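You operate a simulated robot arm through the tools that you are given. There is no shell and no other tool. Be economical: measure what you need, move in short steps, check, and stop when the job is done.

Carry out the task below with a simulated robot arm. There is one attempt and no reset: what you move stays moved.

TASK
Press the relay test button three times.

It is judged by the outcome, as a careful person would: the job done as asked, and still so three seconds after it is handed in. It fails if anything else is knocked over, pushed out of place, dropped, spilled or broken.

THE ROBOT
A 6-joint arm with a two-finger parallel gripper, fixed in place. Base frame: the origin is at the foot of the arm, x ahead of it, y to its left, z up. Lengths are in mm, angles in degrees, forces in N, time in s.
Its first joint turns from -66.0 to 66.0 degrees. Payload 2.9 kg.
Tool frame: the origin (TCP) lies between the finger pads and is the grasp point; the fingertips stand 30 mm ahead of it; z points along the fingers, y is the line along which they close. The gripper opens to 110 mm. The fingers are 20 mm wide and 10 mm thick; the gripper's body (48 by 112 mm) begins 55 mm behind the TCP.
Orientation is told as [roll, pitch, yaw] about the base's x, y, z axes, in that order, counted from this pose: with the fingers straight down and closing along the base's y, the tool's x points along the base's -x, its y along +y and its z along -z.

THE INTERFACE
- The arm moves only by the tool jog_arm. Its argument "moves" is one flat list of numbers, 7 for each row, row after row: the turn, a rotation vector about the base's x, y, z in units of 5 degrees (1.0 is 5 degrees), then the shift along the base's x, y, z in units of 50 mm (1.0 is 50 mm), then the finger opening in mm, from 0 to 110. In form: [ax, ay, az, dx, dy, dz, jaw, ax, ay, az, dx, dy, dz, jaw, ...]. A call has 1 to 20 rows; each row shifts and turns the commanded pose from where the row before left it. A call with a number of a shift or a turn outside -1 to 1 is refused whole. A row lasts 0.2 s, in which the tool goes at most 50 mm and 8.6 degrees; a call with a longer step from one row to the next is refused whole, and so is a gripper value outside its range. A pose out of reach is approached as far as the arm can. The call stops where the force on the tool passes 40 N (or 10 N more than at its start, if that is more) or the arm is blocked; 0.2 s more then pass. The fingers move at their own pace (about 108 mm/s each) and stop on an object; they squeeze with about 27 N. The grip force told is the motor's: it shows also when the fingers shut on nothing. Time passes only in rows, and 0.2 s behind the last, so rows that do not move let the fingers close. It gives the time, the measured TCP pose, the force on the tool (base axes), the opening and the grip force at its end, in the units of the frame above (readings bear some noise), and new pictures: "views" is both (left out), scene, wrist or none.
- Cameras (640 x 400 px; columns grow to the right, rows downward): "scene" is fixed at [57.9, 415, 1400.4]; the picture's right is [-0.92, -0.39, 0.00], its down [-0.12, 0.29, -0.95] and it looks along [0.37, -0.88, -0.31] (base axes); focal length 327 px, centre (320, 200). "wrist" rides on the gripper at [-36, 0, -57] in the tool frame; the picture's right is [0.00, -1.00, 0.00], its down [0.97, 0.00, -0.24] and it looks along [0.24, 0.00, 0.97] (tool axes); focal length 218 px, centre (320, 200).
- probe_pixels(camera, pixels): for up to 12 pixels [column, row] of the newest picture of that camera ("zoom" is the newest enlarged one), the place [x, y, z] in the base frame of the surface seen there, good to about 3 mm, but the place of the scene camera against the robot may be out by one fixed shift of up to 12 mm in any direction. No time passes.
- enlarge(camera, box): a new picture of the part [left, top, right, bottom] of that camera's present view, enlarged. No time passes.
- close_job(): hands the job in; it is judged then, once.

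Work in short steps. Measure before you move; look again where a grasp or a placing could have gone wrong, and mend it. You have 60 turns and 120 pictures in all, the two below and enlarged ones among them. Open the gripper and draw the arm clear of the work before you hand the job in, unless the task says otherwise; then end with one line.

The tools are called after "Request:" as name(argument=value, ...) on one line, values as JSON. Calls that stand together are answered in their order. jog_arm: Moves the arm, as the interface text tells. Its arguments: {"type":"object","properties":{"moves":{"type":"array"},"views":{"type":"string","enum":["both","scene","wrist","none"]}},"required":["moves"]} The other tools are called the same way: probe_pixels (camera, pixels) gives the place of the surface under pixels of a picture; enlarge (camera, box) takes an enlarged picture of a part of a camera's view; close_job () hands the job in.

At the start:

```text
time: 0.0
tcp_pos: [285.1, -359.6, 1226.8]
orientation: [0.0, 0.1, 0.0]
force: [0.9, 0.2, 1.0]
finger_gap: 110.0
gripper_force: 0.1
```

scene: 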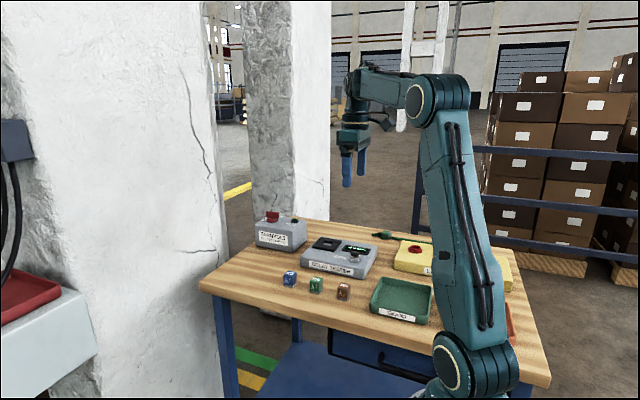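
wrist: 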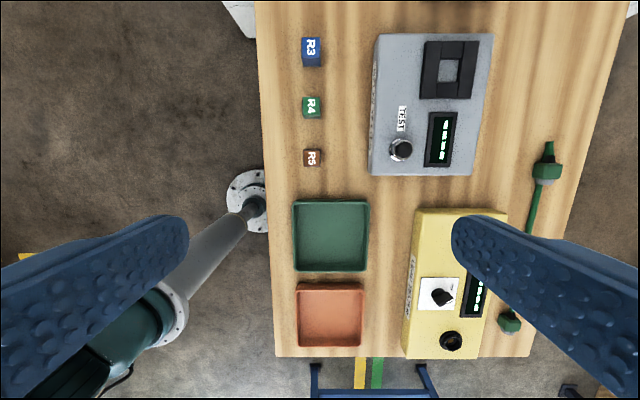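

The wrist picture shows a grey "relay" box with a TEST button near (401,149). I'll enlarge both views and probe it.

Request:
enlarge(camera="scene", box=[240, 200, 440, 325])

Request:
enlarge(camera="wrist", box=[360, 20, 520, 190])

Request:
probe_pixels(camera="wrist", pixels=[[401, 147], [401, 152], [392, 150], [410, 150], [385, 120], [420, 165], [440, 140], [448, 70], [430, 50], [380, 40], [485, 40], [475, 170]])

Request:
probe_pixels(camera="scene", pixels=[[354, 256], [271, 215], [414, 249], [355, 261]])

```text
3.20 times, centred on (340, 262) of scene
```

zoom: 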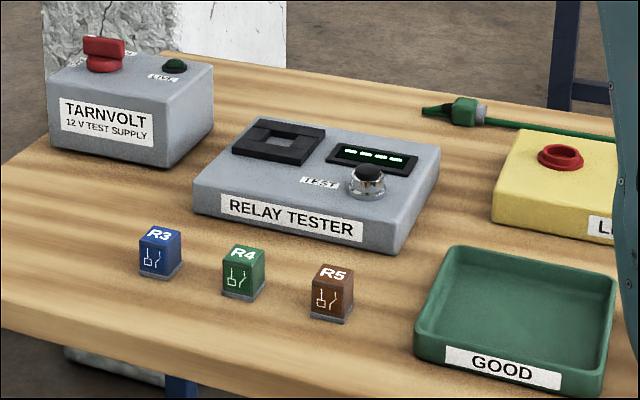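

```text
2.35 times, centred on (440, 105) of wrist
```

zoom: 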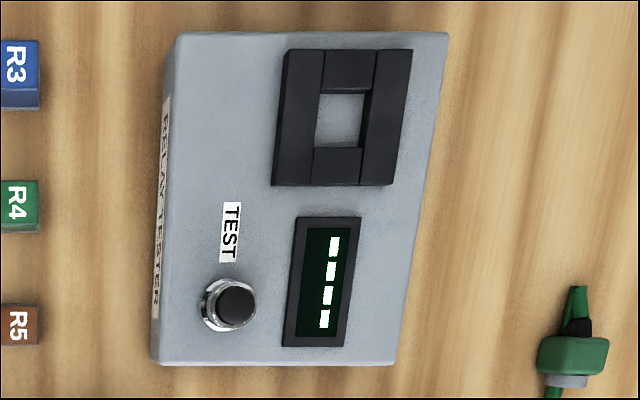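

```text
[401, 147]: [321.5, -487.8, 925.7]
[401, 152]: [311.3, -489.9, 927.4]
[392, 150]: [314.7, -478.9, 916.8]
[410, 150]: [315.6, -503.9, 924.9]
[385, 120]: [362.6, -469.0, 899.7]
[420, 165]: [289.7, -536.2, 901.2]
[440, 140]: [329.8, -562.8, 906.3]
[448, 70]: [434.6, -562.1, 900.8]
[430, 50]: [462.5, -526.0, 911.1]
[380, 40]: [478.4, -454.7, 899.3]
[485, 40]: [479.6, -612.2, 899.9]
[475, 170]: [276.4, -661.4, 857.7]
```

```text
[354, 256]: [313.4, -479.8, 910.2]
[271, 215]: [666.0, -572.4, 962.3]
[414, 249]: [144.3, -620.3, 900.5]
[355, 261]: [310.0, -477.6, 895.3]
```

The TEST button is at about (316, -489), with its cap top near z 927. I'll close the fingers and move to above it, staying high, then re-measure.

Request:
jog_arm(moves=[0, 0, 0, 0.2, -0.8, 0, 0, 0, 0, 0, 0.2, -0.8, -0.2, 0, 0, 0, 0, 0.2, -0.8, -0.5, 0, 0, 0, 0, 0, -0.2, -0.9, 0, 0, 0, 0, 0, 0, -0.9, 0, 0, 0, 0, 0, 0, -0.5, 0, 0, 0, 0, 0, 0, 0, 0])

```text
time: 1.6
tcp_pos: [315.2, -490.5, 1077.1]
orientation: [0.0, 0.1, 0.0]
force: [-0.3, 0.2, 0.6]
finger_gap: 0.0
gripper_force: 26.7
```

scene: 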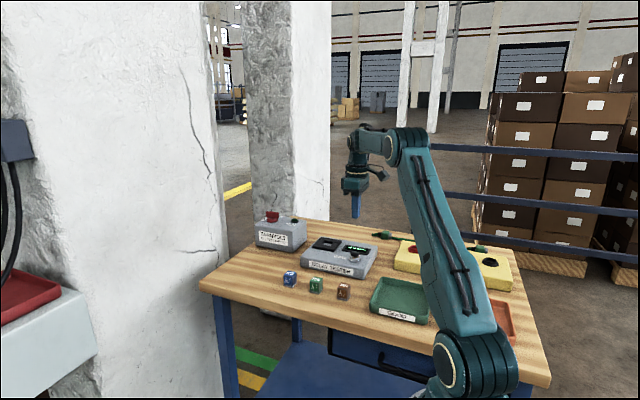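
wrist: 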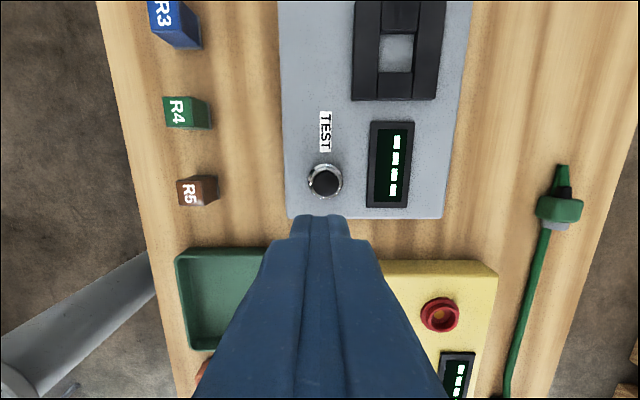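

Request:
enlarge(camera="wrist", box=[280, 100, 420, 220])

Request:
probe_pixels(camera="wrist", pixels=[[324, 182], [316, 182], [332, 183], [324, 175], [324, 190], [309, 181], [340, 181], [300, 200], [350, 200], [378, 180], [480, 200], [320, 225]])

```text
3.33 times, centred on (350, 160) of wrist
```

zoom: 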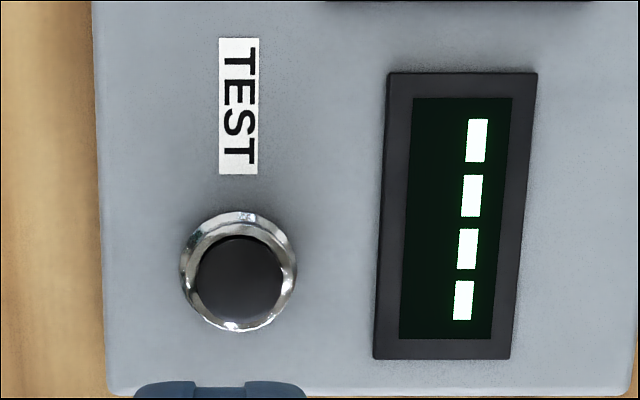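

```text
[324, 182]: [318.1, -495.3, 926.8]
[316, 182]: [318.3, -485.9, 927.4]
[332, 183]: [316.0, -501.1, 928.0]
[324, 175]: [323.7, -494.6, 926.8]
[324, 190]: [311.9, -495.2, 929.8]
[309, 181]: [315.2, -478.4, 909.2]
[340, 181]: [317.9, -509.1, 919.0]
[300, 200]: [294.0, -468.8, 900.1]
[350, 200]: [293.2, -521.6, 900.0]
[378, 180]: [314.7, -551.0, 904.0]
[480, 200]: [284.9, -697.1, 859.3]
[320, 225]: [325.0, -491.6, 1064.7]
```

The cap centre is at about (317, -495, 927) and about 25 mm wide. I'll shift 4.5 mm in y and 2 mm in x, then drop to 10 mm above it.

Request:
jog_arm(moves=[0, 0, 0, 0.04, -0.09, -0.4, 0, 0, 0, 0, 0, 0, -0.7, 0, 0, 0, 0, 0, 0, -0.7, 0, 0, 0, 0, 0, 0, -0.4, 0, 0, 0, 0, 0, 0, 0, 0])

Request:
enlarge(camera="scene", box=[300, 210, 400, 280])

```text
time: 2.8
tcp_pos: [317.9, -492.6, 966.8]
orientation: [0.1, 0.0, 0.0]
force: [-0.7, -0.2, 0.5]
finger_gap: 0.0
gripper_force: 27.2
```

scene: 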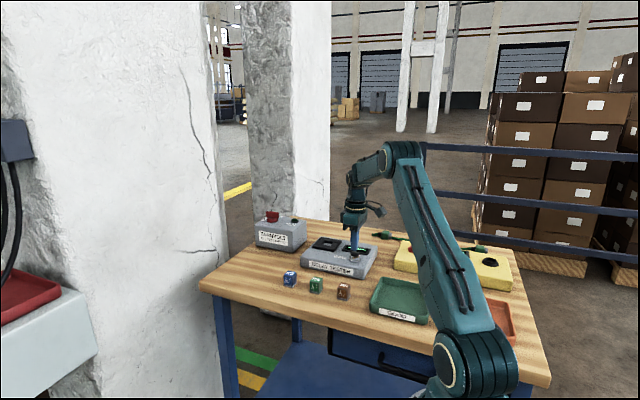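
wrist: 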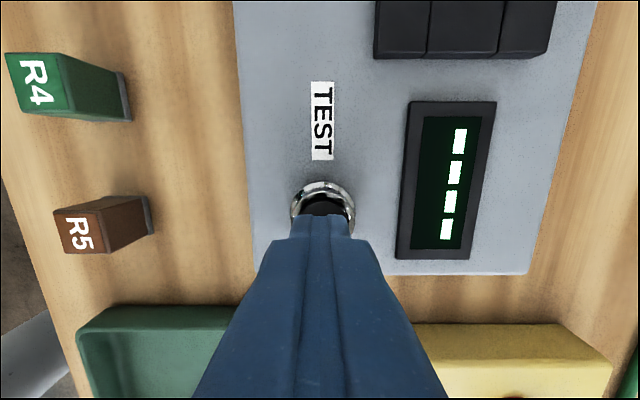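

```text
5.71 times, centred on (350, 245) of scene
```

zoom: 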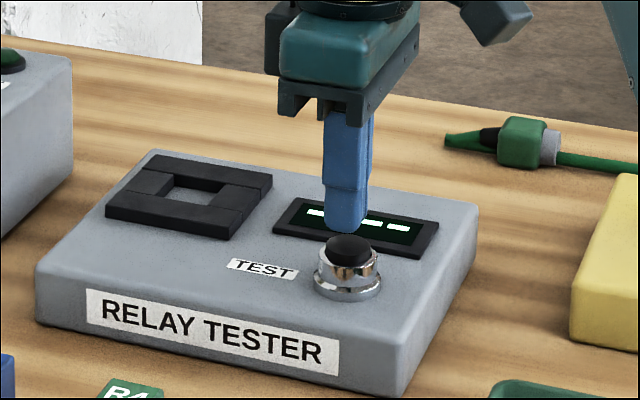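

Fingers line up over the cap, about 1.5 mm short in -y. I'll correct that and come down in small steps to find contact.

Request:
jog_arm(moves=[0, 0, 0, 0, -0.03, 0, 0, 0, 0, 0, 0, 0, -0.1, 0, 0, 0, 0, 0, 0, -0.04, 0, 0, 0, 0, 0, 0, -0.04, 0, 0, 0, 0, 0, 0, -0.04, 0], views="wrist")

Request:
enlarge(camera="scene", box=[300, 210, 400, 280])

```text
time: 4.0
tcp_pos: [316.7, -495.9, 957.2]
orientation: [0.0, 0.0, -0.1]
force: [0.4, -0.3, 0.4]
finger_gap: 0.2
gripper_force: 27.1
```

wrist: 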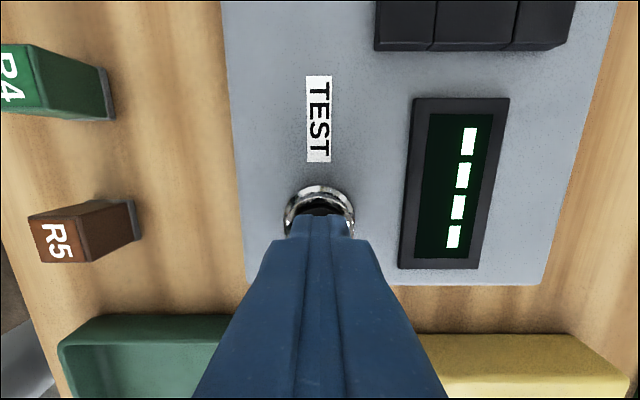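

```text
5.71 times, centred on (350, 245) of scene
```

zoom: 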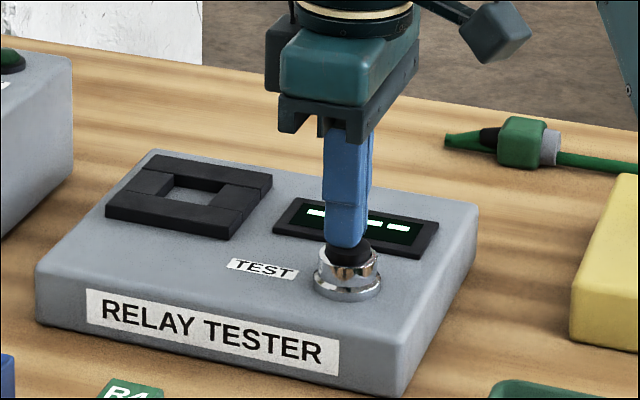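

No contact yet (force ~0); the tip is just at the cap. I'll continue in 1 mm steps.

Request:
jog_arm(moves=[0, 0, 0, 0, 0, -0.02, 0, 0, 0, 0, 0, 0, -0.02, 0, 0, 0, 0, 0, 0, -0.02, 0], views="wrist")

Request:
enlarge(camera="scene", box=[300, 210, 400, 280])

```text
time: 4.8
tcp_pos: [316.1, -495.4, 954.1]
orientation: [0.0, 0.1, 0.0]
force: [0.2, -1.1, 1.8]
finger_gap: 0.0
gripper_force: 26.7
```

wrist: 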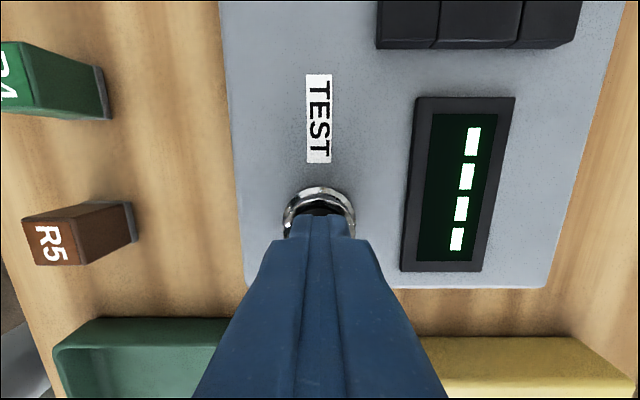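

```text
5.71 times, centred on (350, 245) of scene
```

zoom: 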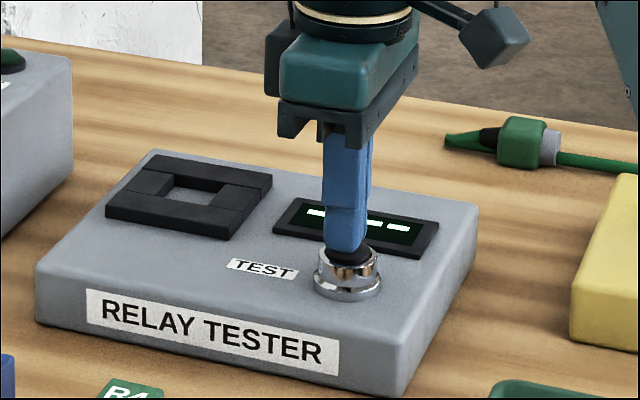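

Light contact perhaps (~1.8 N). I'll go on in 1 mm steps.

Request:
jog_arm(moves=[0, 0, 0, 0, 0, -0.02, 0, 0, 0, 0, 0, 0, -0.02, 0], views="wrist")

Request:
enlarge(camera="scene", box=[300, 210, 400, 280])

```text
time: 5.4
tcp_pos: [317.5, -495.1, 953.5]
orientation: [0.0, -0.1, 0.0]
force: [0.4, -1.0, 4.9]
finger_gap: 0.0
gripper_force: 27.2
```

wrist: 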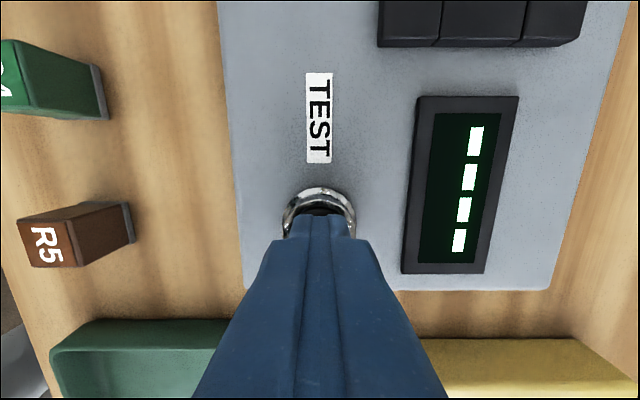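

```text
5.71 times, centred on (350, 245) of scene
```

zoom: 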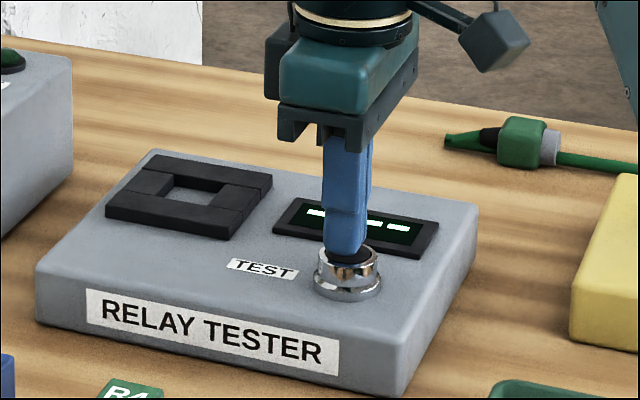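

Force now 4.9 N and the cap is beginning to travel; display unchanged. I'll press on.

Request:
jog_arm(moves=[0, 0, 0, 0, 0, -0.02, 0, 0, 0, 0, 0, 0, -0.02, 0], views="wrist")

```text
time: 6.0
tcp_pos: [317.4, -495.8, 951.3]
orientation: [-0.2, -0.1, 0.0]
force: [-2.2, 3.3, 16.4]
finger_gap: 0.0
gripper_force: 26.9
```

wrist: 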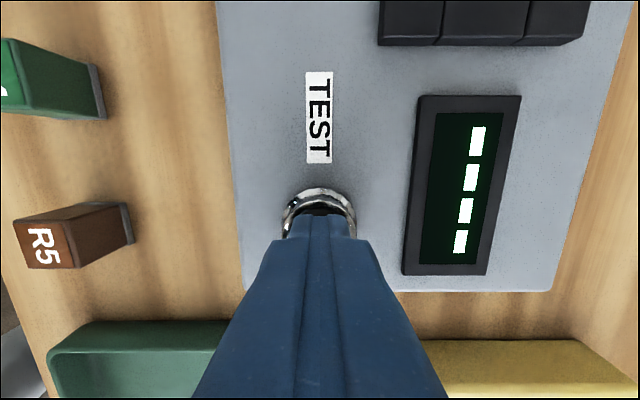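

Force jumped to 16.4 N, meaning bottomed or touching the bezel. I'll look closely before going further.

Request:
enlarge(camera="scene", box=[330, 232, 380, 267])

Request:
enlarge(camera="wrist", box=[270, 170, 370, 250])

```text
11.43 times, centred on (355, 250) of scene
```

zoom: 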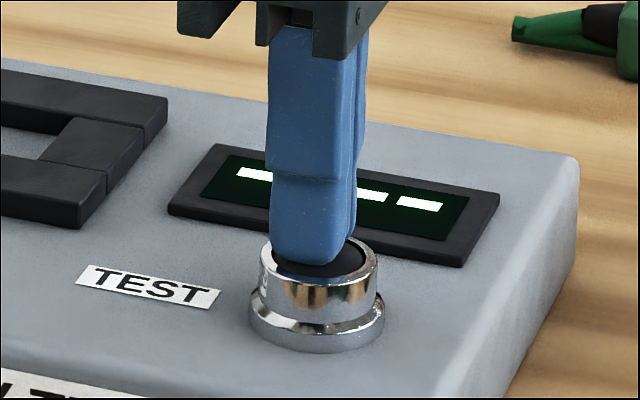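

```text
5.00 times, centred on (320, 210) of wrist
```

zoom: 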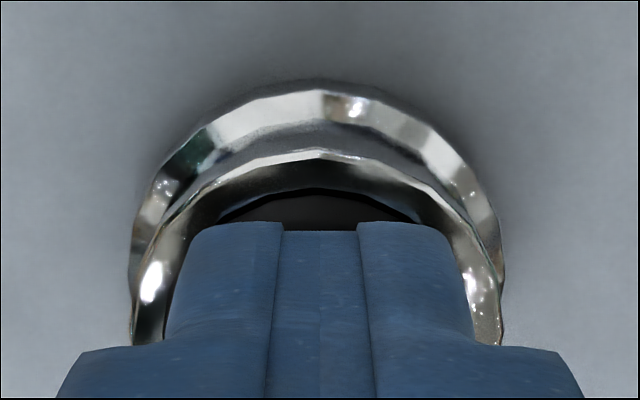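

The tip sits inside the bezel ring with the cap now just below its rim. I'll go another 2 mm to see whether this is the bottom of travel.

Request:
jog_arm(moves=[0, 0, 0, 0, 0, -0.02, 0, 0, 0, 0, 0, 0, -0.02, 0], views="wrist")

Request:
enlarge(camera="scene", box=[330, 232, 380, 267])

```text
time: 6.6
tcp_pos: [316.9, -495.6, 949.5]
orientation: [-0.3, 0.0, 0.1]
force: [-4.3, 3.4, 25.2]
finger_gap: 0.0
gripper_force: 27.0
```

wrist: 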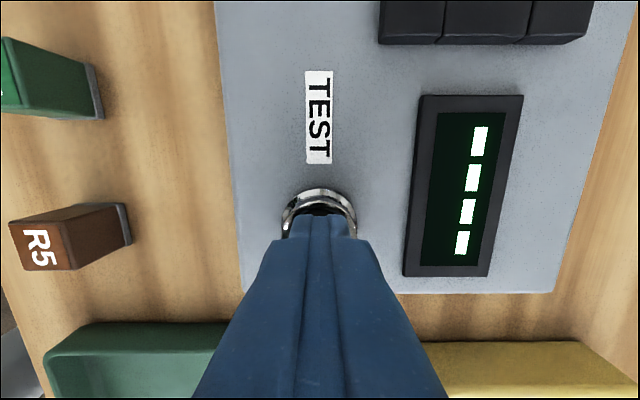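

```text
11.43 times, centred on (355, 250) of scene
```

zoom: 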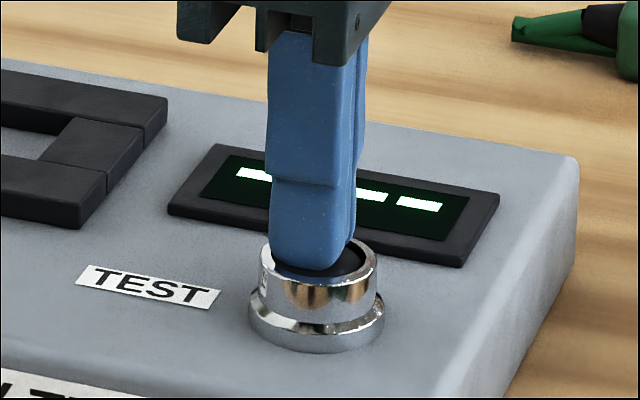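

Side force (-4.3, +3.4) says the tip is rubbing the ring at its +x/-y side. I'll shift 1.5 mm to -x and +y, still held down, then go 1 mm deeper.

Request:
jog_arm(moves=[0, 0, 0, -0.03, 0.03, 0, 0, 0, 0, 0, 0, 0, 0, 0], views="none")

Request:
jog_arm(moves=[0, 0, 0, 0, 0, -0.02, 0, 0, 0, 0, 0, 0, 0, 0], views="wrist")

Request:
enlarge(camera="scene", box=[330, 232, 380, 267])

```text
time: 7.2
tcp_pos: [315.8, -495.4, 950.4]
orientation: [-0.4, -0.3, -0.1]
force: [8.1, -10.9, 22.2]
finger_gap: 0.0
gripper_force: 26.4
```

```text
time: 7.8
tcp_pos: [316.7, -494.8, 949.4]
orientation: [-0.3, -0.2, 0.1]
force: [8.0, -6.5, 24.8]
finger_gap: 0.3
gripper_force: 26.8
```

wrist: 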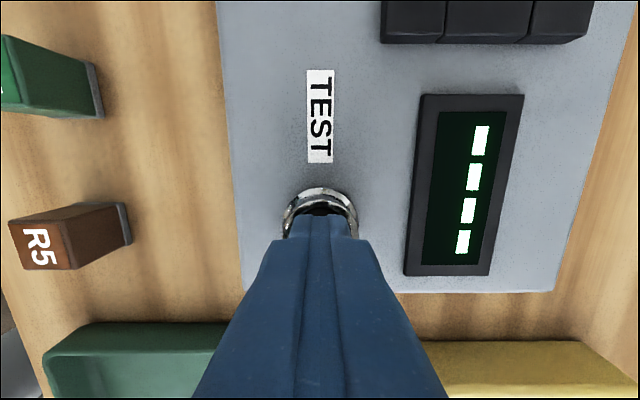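

```text
11.43 times, centred on (355, 250) of scene
```

zoom: 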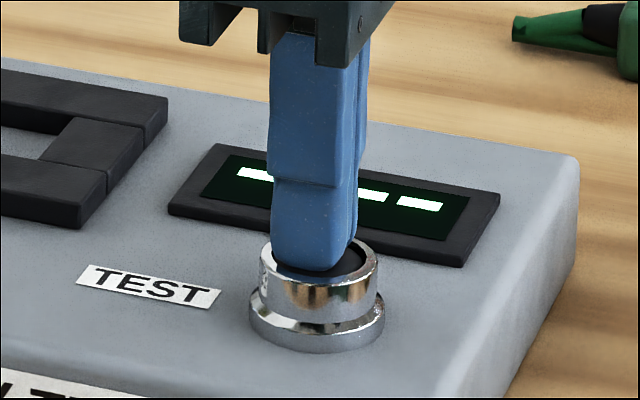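

The side force flipped, so it's mostly friction on the cap; I'll press a bit further to verify it's at the stop.

Request:
jog_arm(moves=[0, 0, 0, 0.02, -0.02, -0.02, 0, 0, 0, 0, 0, 0, -0.02, 0, 0, 0, 0, 0, 0, 0, 0], views="wrist")

Request:
enlarge(camera="scene", box=[330, 232, 380, 267])

```text
time: 8.6
tcp_pos: [315.5, -494.0, 948.1]
orientation: [-0.1, -0.2, 0.0]
force: [-2.5, 5.4, 34.7]
finger_gap: 0.1
gripper_force: 26.7
```

wrist: 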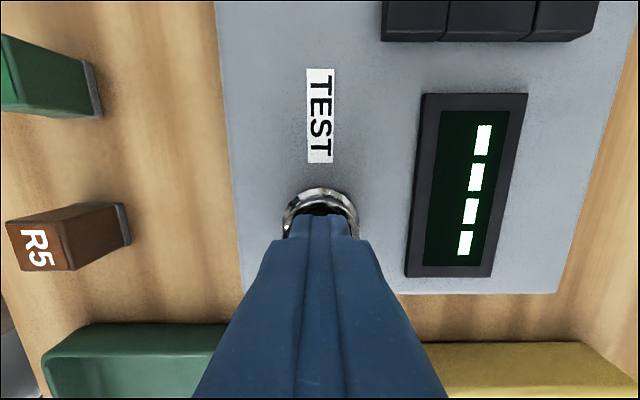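

```text
11.43 times, centred on (355, 250) of scene
```

zoom: 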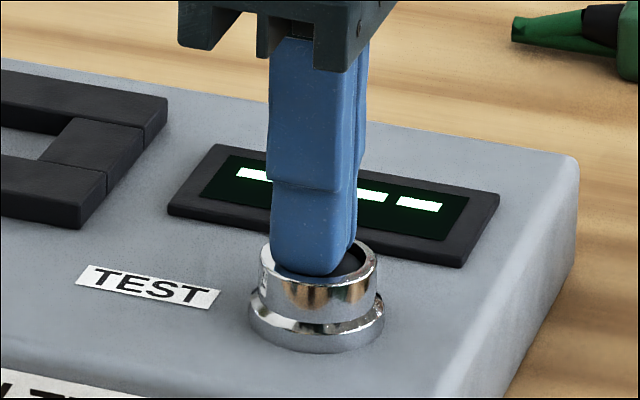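

Pressed 6–7 mm at 35 N with a spring-like rise. I'll release fully and look at the button and display.

Request:
jog_arm(moves=[0, 0, 0, 0.01, -0.01, 0.2, 0, 0, 0, 0, 0, 0, 0.2, 0, 0, 0, 0, 0, 0, 0.1, 0], views="wrist")

Request:
enlarge(camera="scene", box=[330, 232, 380, 267])

```text
time: 9.4
tcp_pos: [315.8, -493.9, 967.5]
orientation: [0.0, 0.1, 0.0]
force: [-0.8, 0.1, 1.1]
finger_gap: 0.0
gripper_force: 26.9
```

wrist: 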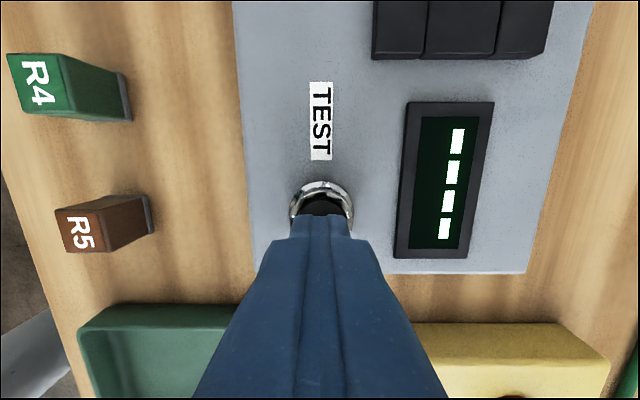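

```text
11.43 times, centred on (355, 250) of scene
```

zoom: 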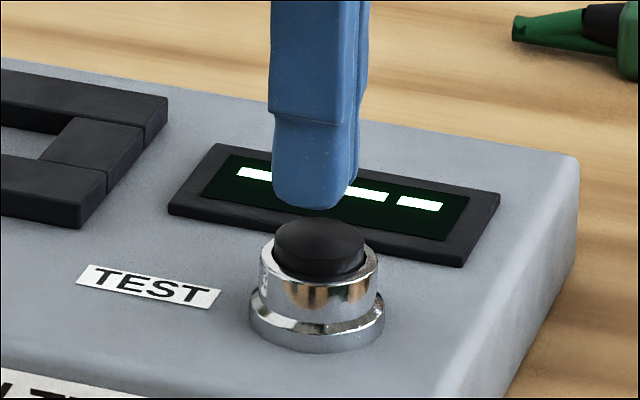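

The cap sprang back fully. Second press: down steadily in 2 mm rows until the force stop (~40 N) or 944→940 commanded, with 1 mm correction in -x.

Request:
jog_arm(moves=[0, 0, 0, -0.02, 0, -0.2, 0, 0, 0, 0, 0, 0, -0.1, 0, 0, 0, 0, 0, 0, -0.06, 0, 0, 0, 0, 0, 0, -0.06, 0, 0, 0, 0, 0, 0, -0.06, 0, 0, 0, 0, 0, 0, -0.04, 0, 0, 0, 0, 0, 0, -0.04, 0, 0, 0, 0, 0, 0, -0.04, 0], views="wrist")

Request:
enlarge(camera="scene", box=[330, 232, 380, 267])

```text
time: 10.9
tcp_pos: [316.6, -496.5, 952.7]
orientation: [-0.6, -0.5, -0.1]
force: [-2.8, 3.8, 17.0]
finger_gap: 0.1
gripper_force: 26.7
stopped in row 7: the force on the tool passed its limit (the readings are from after the stop); the commanded pose is now the measured one
```

wrist: 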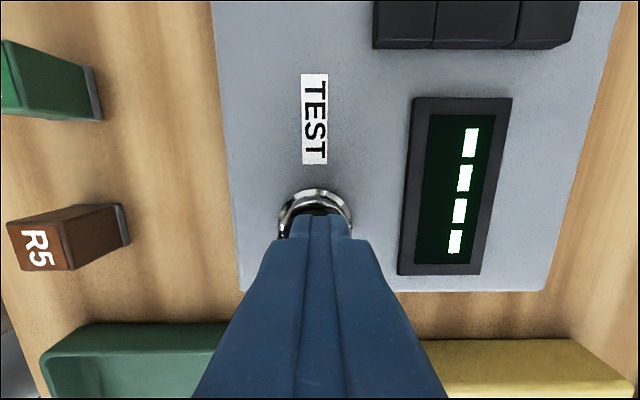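

```text
11.43 times, centred on (355, 250) of scene
```

zoom: 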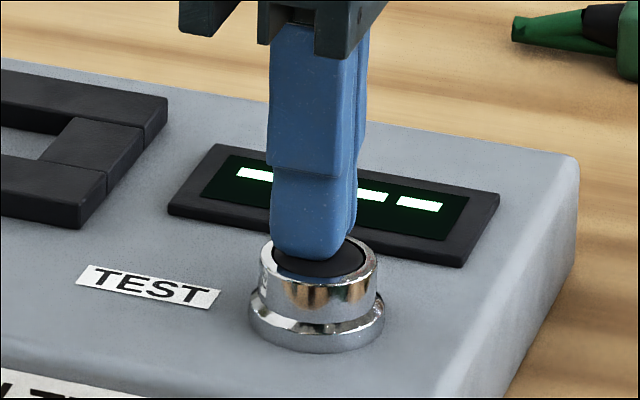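

The stop tripped, then the pose relaxed to 17 N, with the cap still held in. While staying in this press, I'll step slowly with settling rows to find the true end of travel.

Request:
jog_arm(moves=[0, 0, 0, 0, 0, -0.03, 0, 0, 0, 0, 0, 0, 0, 0, 0, 0, 0, 0, 0, 0, 0], views="none")

Request:
jog_arm(moves=[0, 0, 0, 0, 0, -0.03, 0, 0, 0, 0, 0, 0, 0, 0, 0, 0, 0, 0, 0, 0, 0], views="none")

Request:
jog_arm(moves=[0, 0, 0, 0, 0, -0.03, 0, 0, 0, 0, 0, 0, 0, 0, 0, 0, 0, 0, 0, 0, 0], views="wrist")

Request:
enlarge(camera="scene", box=[330, 232, 380, 267])

```text
time: 11.7
tcp_pos: [317.5, -496.4, 948.7]
orientation: [-0.5, -0.5, -0.1]
force: [2.1, -3.1, 28.6]
finger_gap: 0.0
gripper_force: 26.7
```

```text
time: 12.5
tcp_pos: [317.5, -495.6, 947.7]
orientation: [-0.7, -0.4, 0.0]
force: [0.8, 0.2, 33.5]
finger_gap: 0.2
gripper_force: 27.1
```

```text
time: 13.3
tcp_pos: [317.0, -495.6, 947.7]
orientation: [-0.7, -0.6, -0.1]
force: [-1.1, 2.1, 38.3]
finger_gap: 0.0
gripper_force: 26.9
```

wrist: 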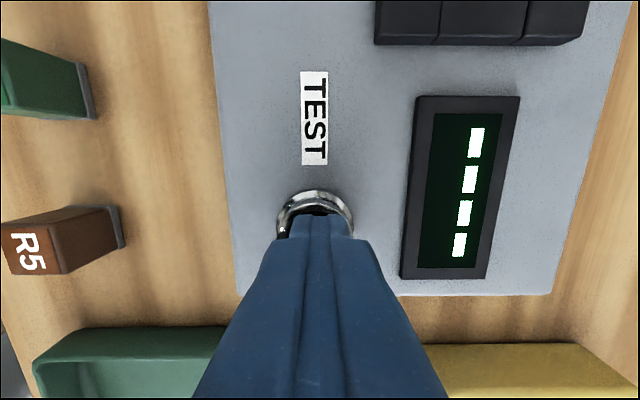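

```text
11.43 times, centred on (355, 250) of scene
```

zoom: 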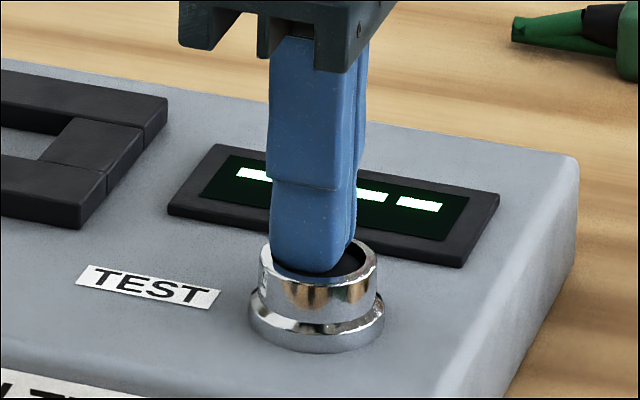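

Depth levels off near 947.7 as force rises to 38 N, so the cap is at the end of its travel, recessed in the ring. I'll release fully.

Request:
jog_arm(moves=[0, 0, 0, 0, 0, 0.2, 0, 0, 0, 0, 0, 0, 0.2, 0, 0, 0, 0, 0, 0, 0.05, 0, 0, 0, 0, 0, 0, 0, 0, 0, 0, 0, 0, 0, 0, 0], views="wrist")

Request:
enlarge(camera="scene", box=[330, 232, 380, 267])

```text
time: 14.5
tcp_pos: [317.2, -496.2, 965.3]
orientation: [-0.2, -0.2, 0.0]
force: [-0.1, 0.1, -1.2]
finger_gap: 0.0
gripper_force: 27.3
```

wrist: 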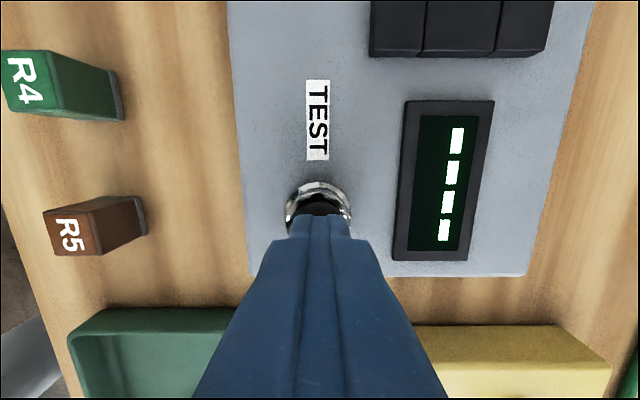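

```text
11.43 times, centred on (355, 250) of scene
```

zoom: 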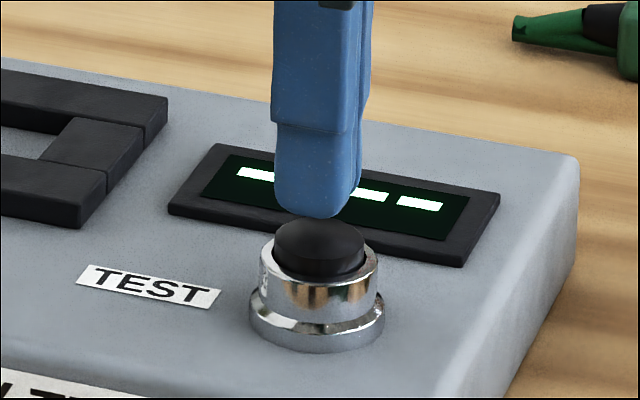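

Button is back up after two presses. Third press: steady slow descent of 20 mm, then hold.

Request:
jog_arm(moves=[0, 0, 0, 0, 0.02, -0.14, 0, 0, 0, 0, 0, 0, -0.04, 0, 0, 0, 0, 0, 0, -0.03, 0, 0, 0, 0, 0, 0, -0.03, 0, 0, 0, 0, 0, 0, -0.03, 0, 0, 0, 0, 0, 0, -0.03, 0, 0, 0, 0, 0, 0, -0.03, 0, 0, 0, 0, 0, 0, -0.03, 0, 0, 0, 0, 0, 0, -0.03, 0, 0, 0, 0, 0, 0, -0.02, 0, 0, 0, 0, 0, 0, 0, 0, 0, 0, 0, 0, 0, 0, 0], views="wrist")

Request:
enlarge(camera="scene", box=[330, 232, 380, 267])

```text
time: 17.1
tcp_pos: [317.3, -495.4, 948.2]
orientation: [-0.7, -0.4, 0.0]
force: [-5.7, 8.4, 36.0]
finger_gap: 0.0
gripper_force: 27.2
```

wrist: 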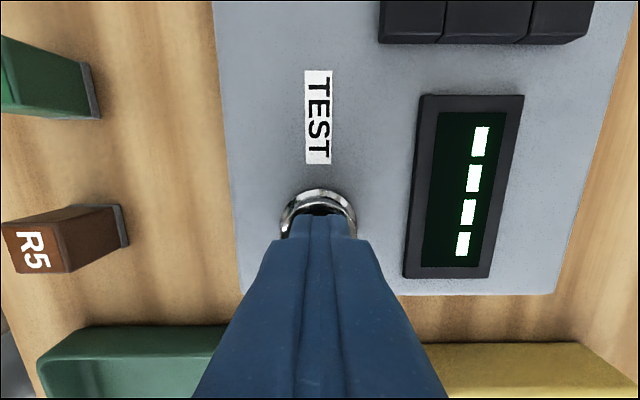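

```text
11.43 times, centred on (355, 250) of scene
```

zoom: 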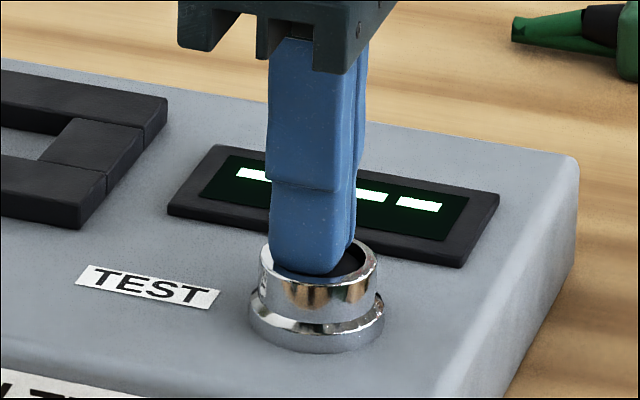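

Third press is fully in (948.2, 36 N), matching the others. I'll release straight up, rise clear and open the gripper.

Request:
jog_arm(moves=[0, 0, 0, 0, 0, 0.2, 0, 0, 0, 0, 0, 0, 0.4, 0, 0, 0, 0, 0, 0, 0.9, 0, 0, 0, 0, 0, 0, 0.9, 0, 0, 0, 0, 0, 0, 0.9, 0, 0, 0, 0, 0, 0, 0.9, 60, 0, 0, 0, 0, 0, 0.9, 110, 0, 0, 0, 0, 0, 0, 110, 0, 0, 0, 0, 0, 0, 110])

Request:
enlarge(camera="scene", box=[240, 200, 440, 325])

```text
time: 19.1
tcp_pos: [317.7, -494.9, 1200.0]
orientation: [-0.1, -0.2, 0.0]
force: [0.1, 0.4, 1.3]
finger_gap: 110.1
gripper_force: 0.1
```

scene: 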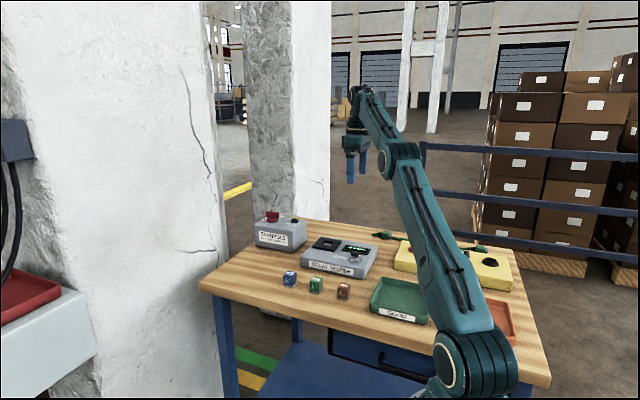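
wrist: 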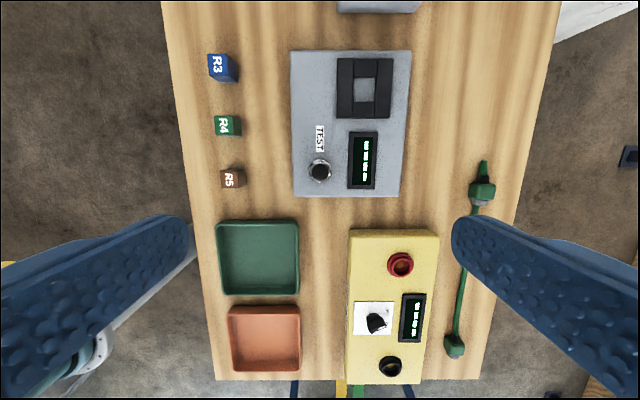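

```text
3.20 times, centred on (340, 262) of scene
```

zoom: 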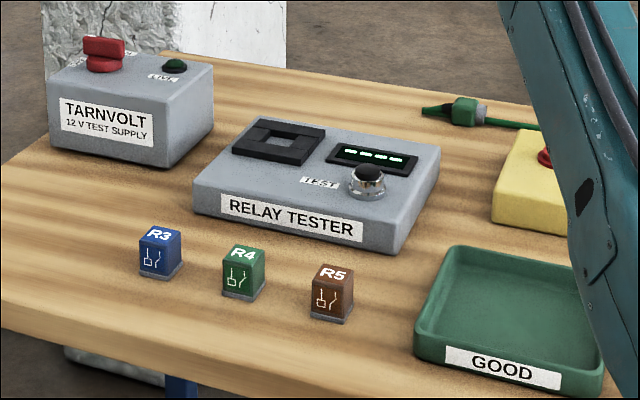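

The button is back up, nothing else has moved, and the arm is clear with the gripper open. I'm handing the job in.

Request:
close_job()

```text
The job is handed in.
```

I pressed the relay tester's TEST button in fully and released it three times, but the display stayed on dashes, so nothing on the tester confirmed the count; in the second press the force limit tripped and the button eased part-way back before I pushed it fully in, which I counted as one press.
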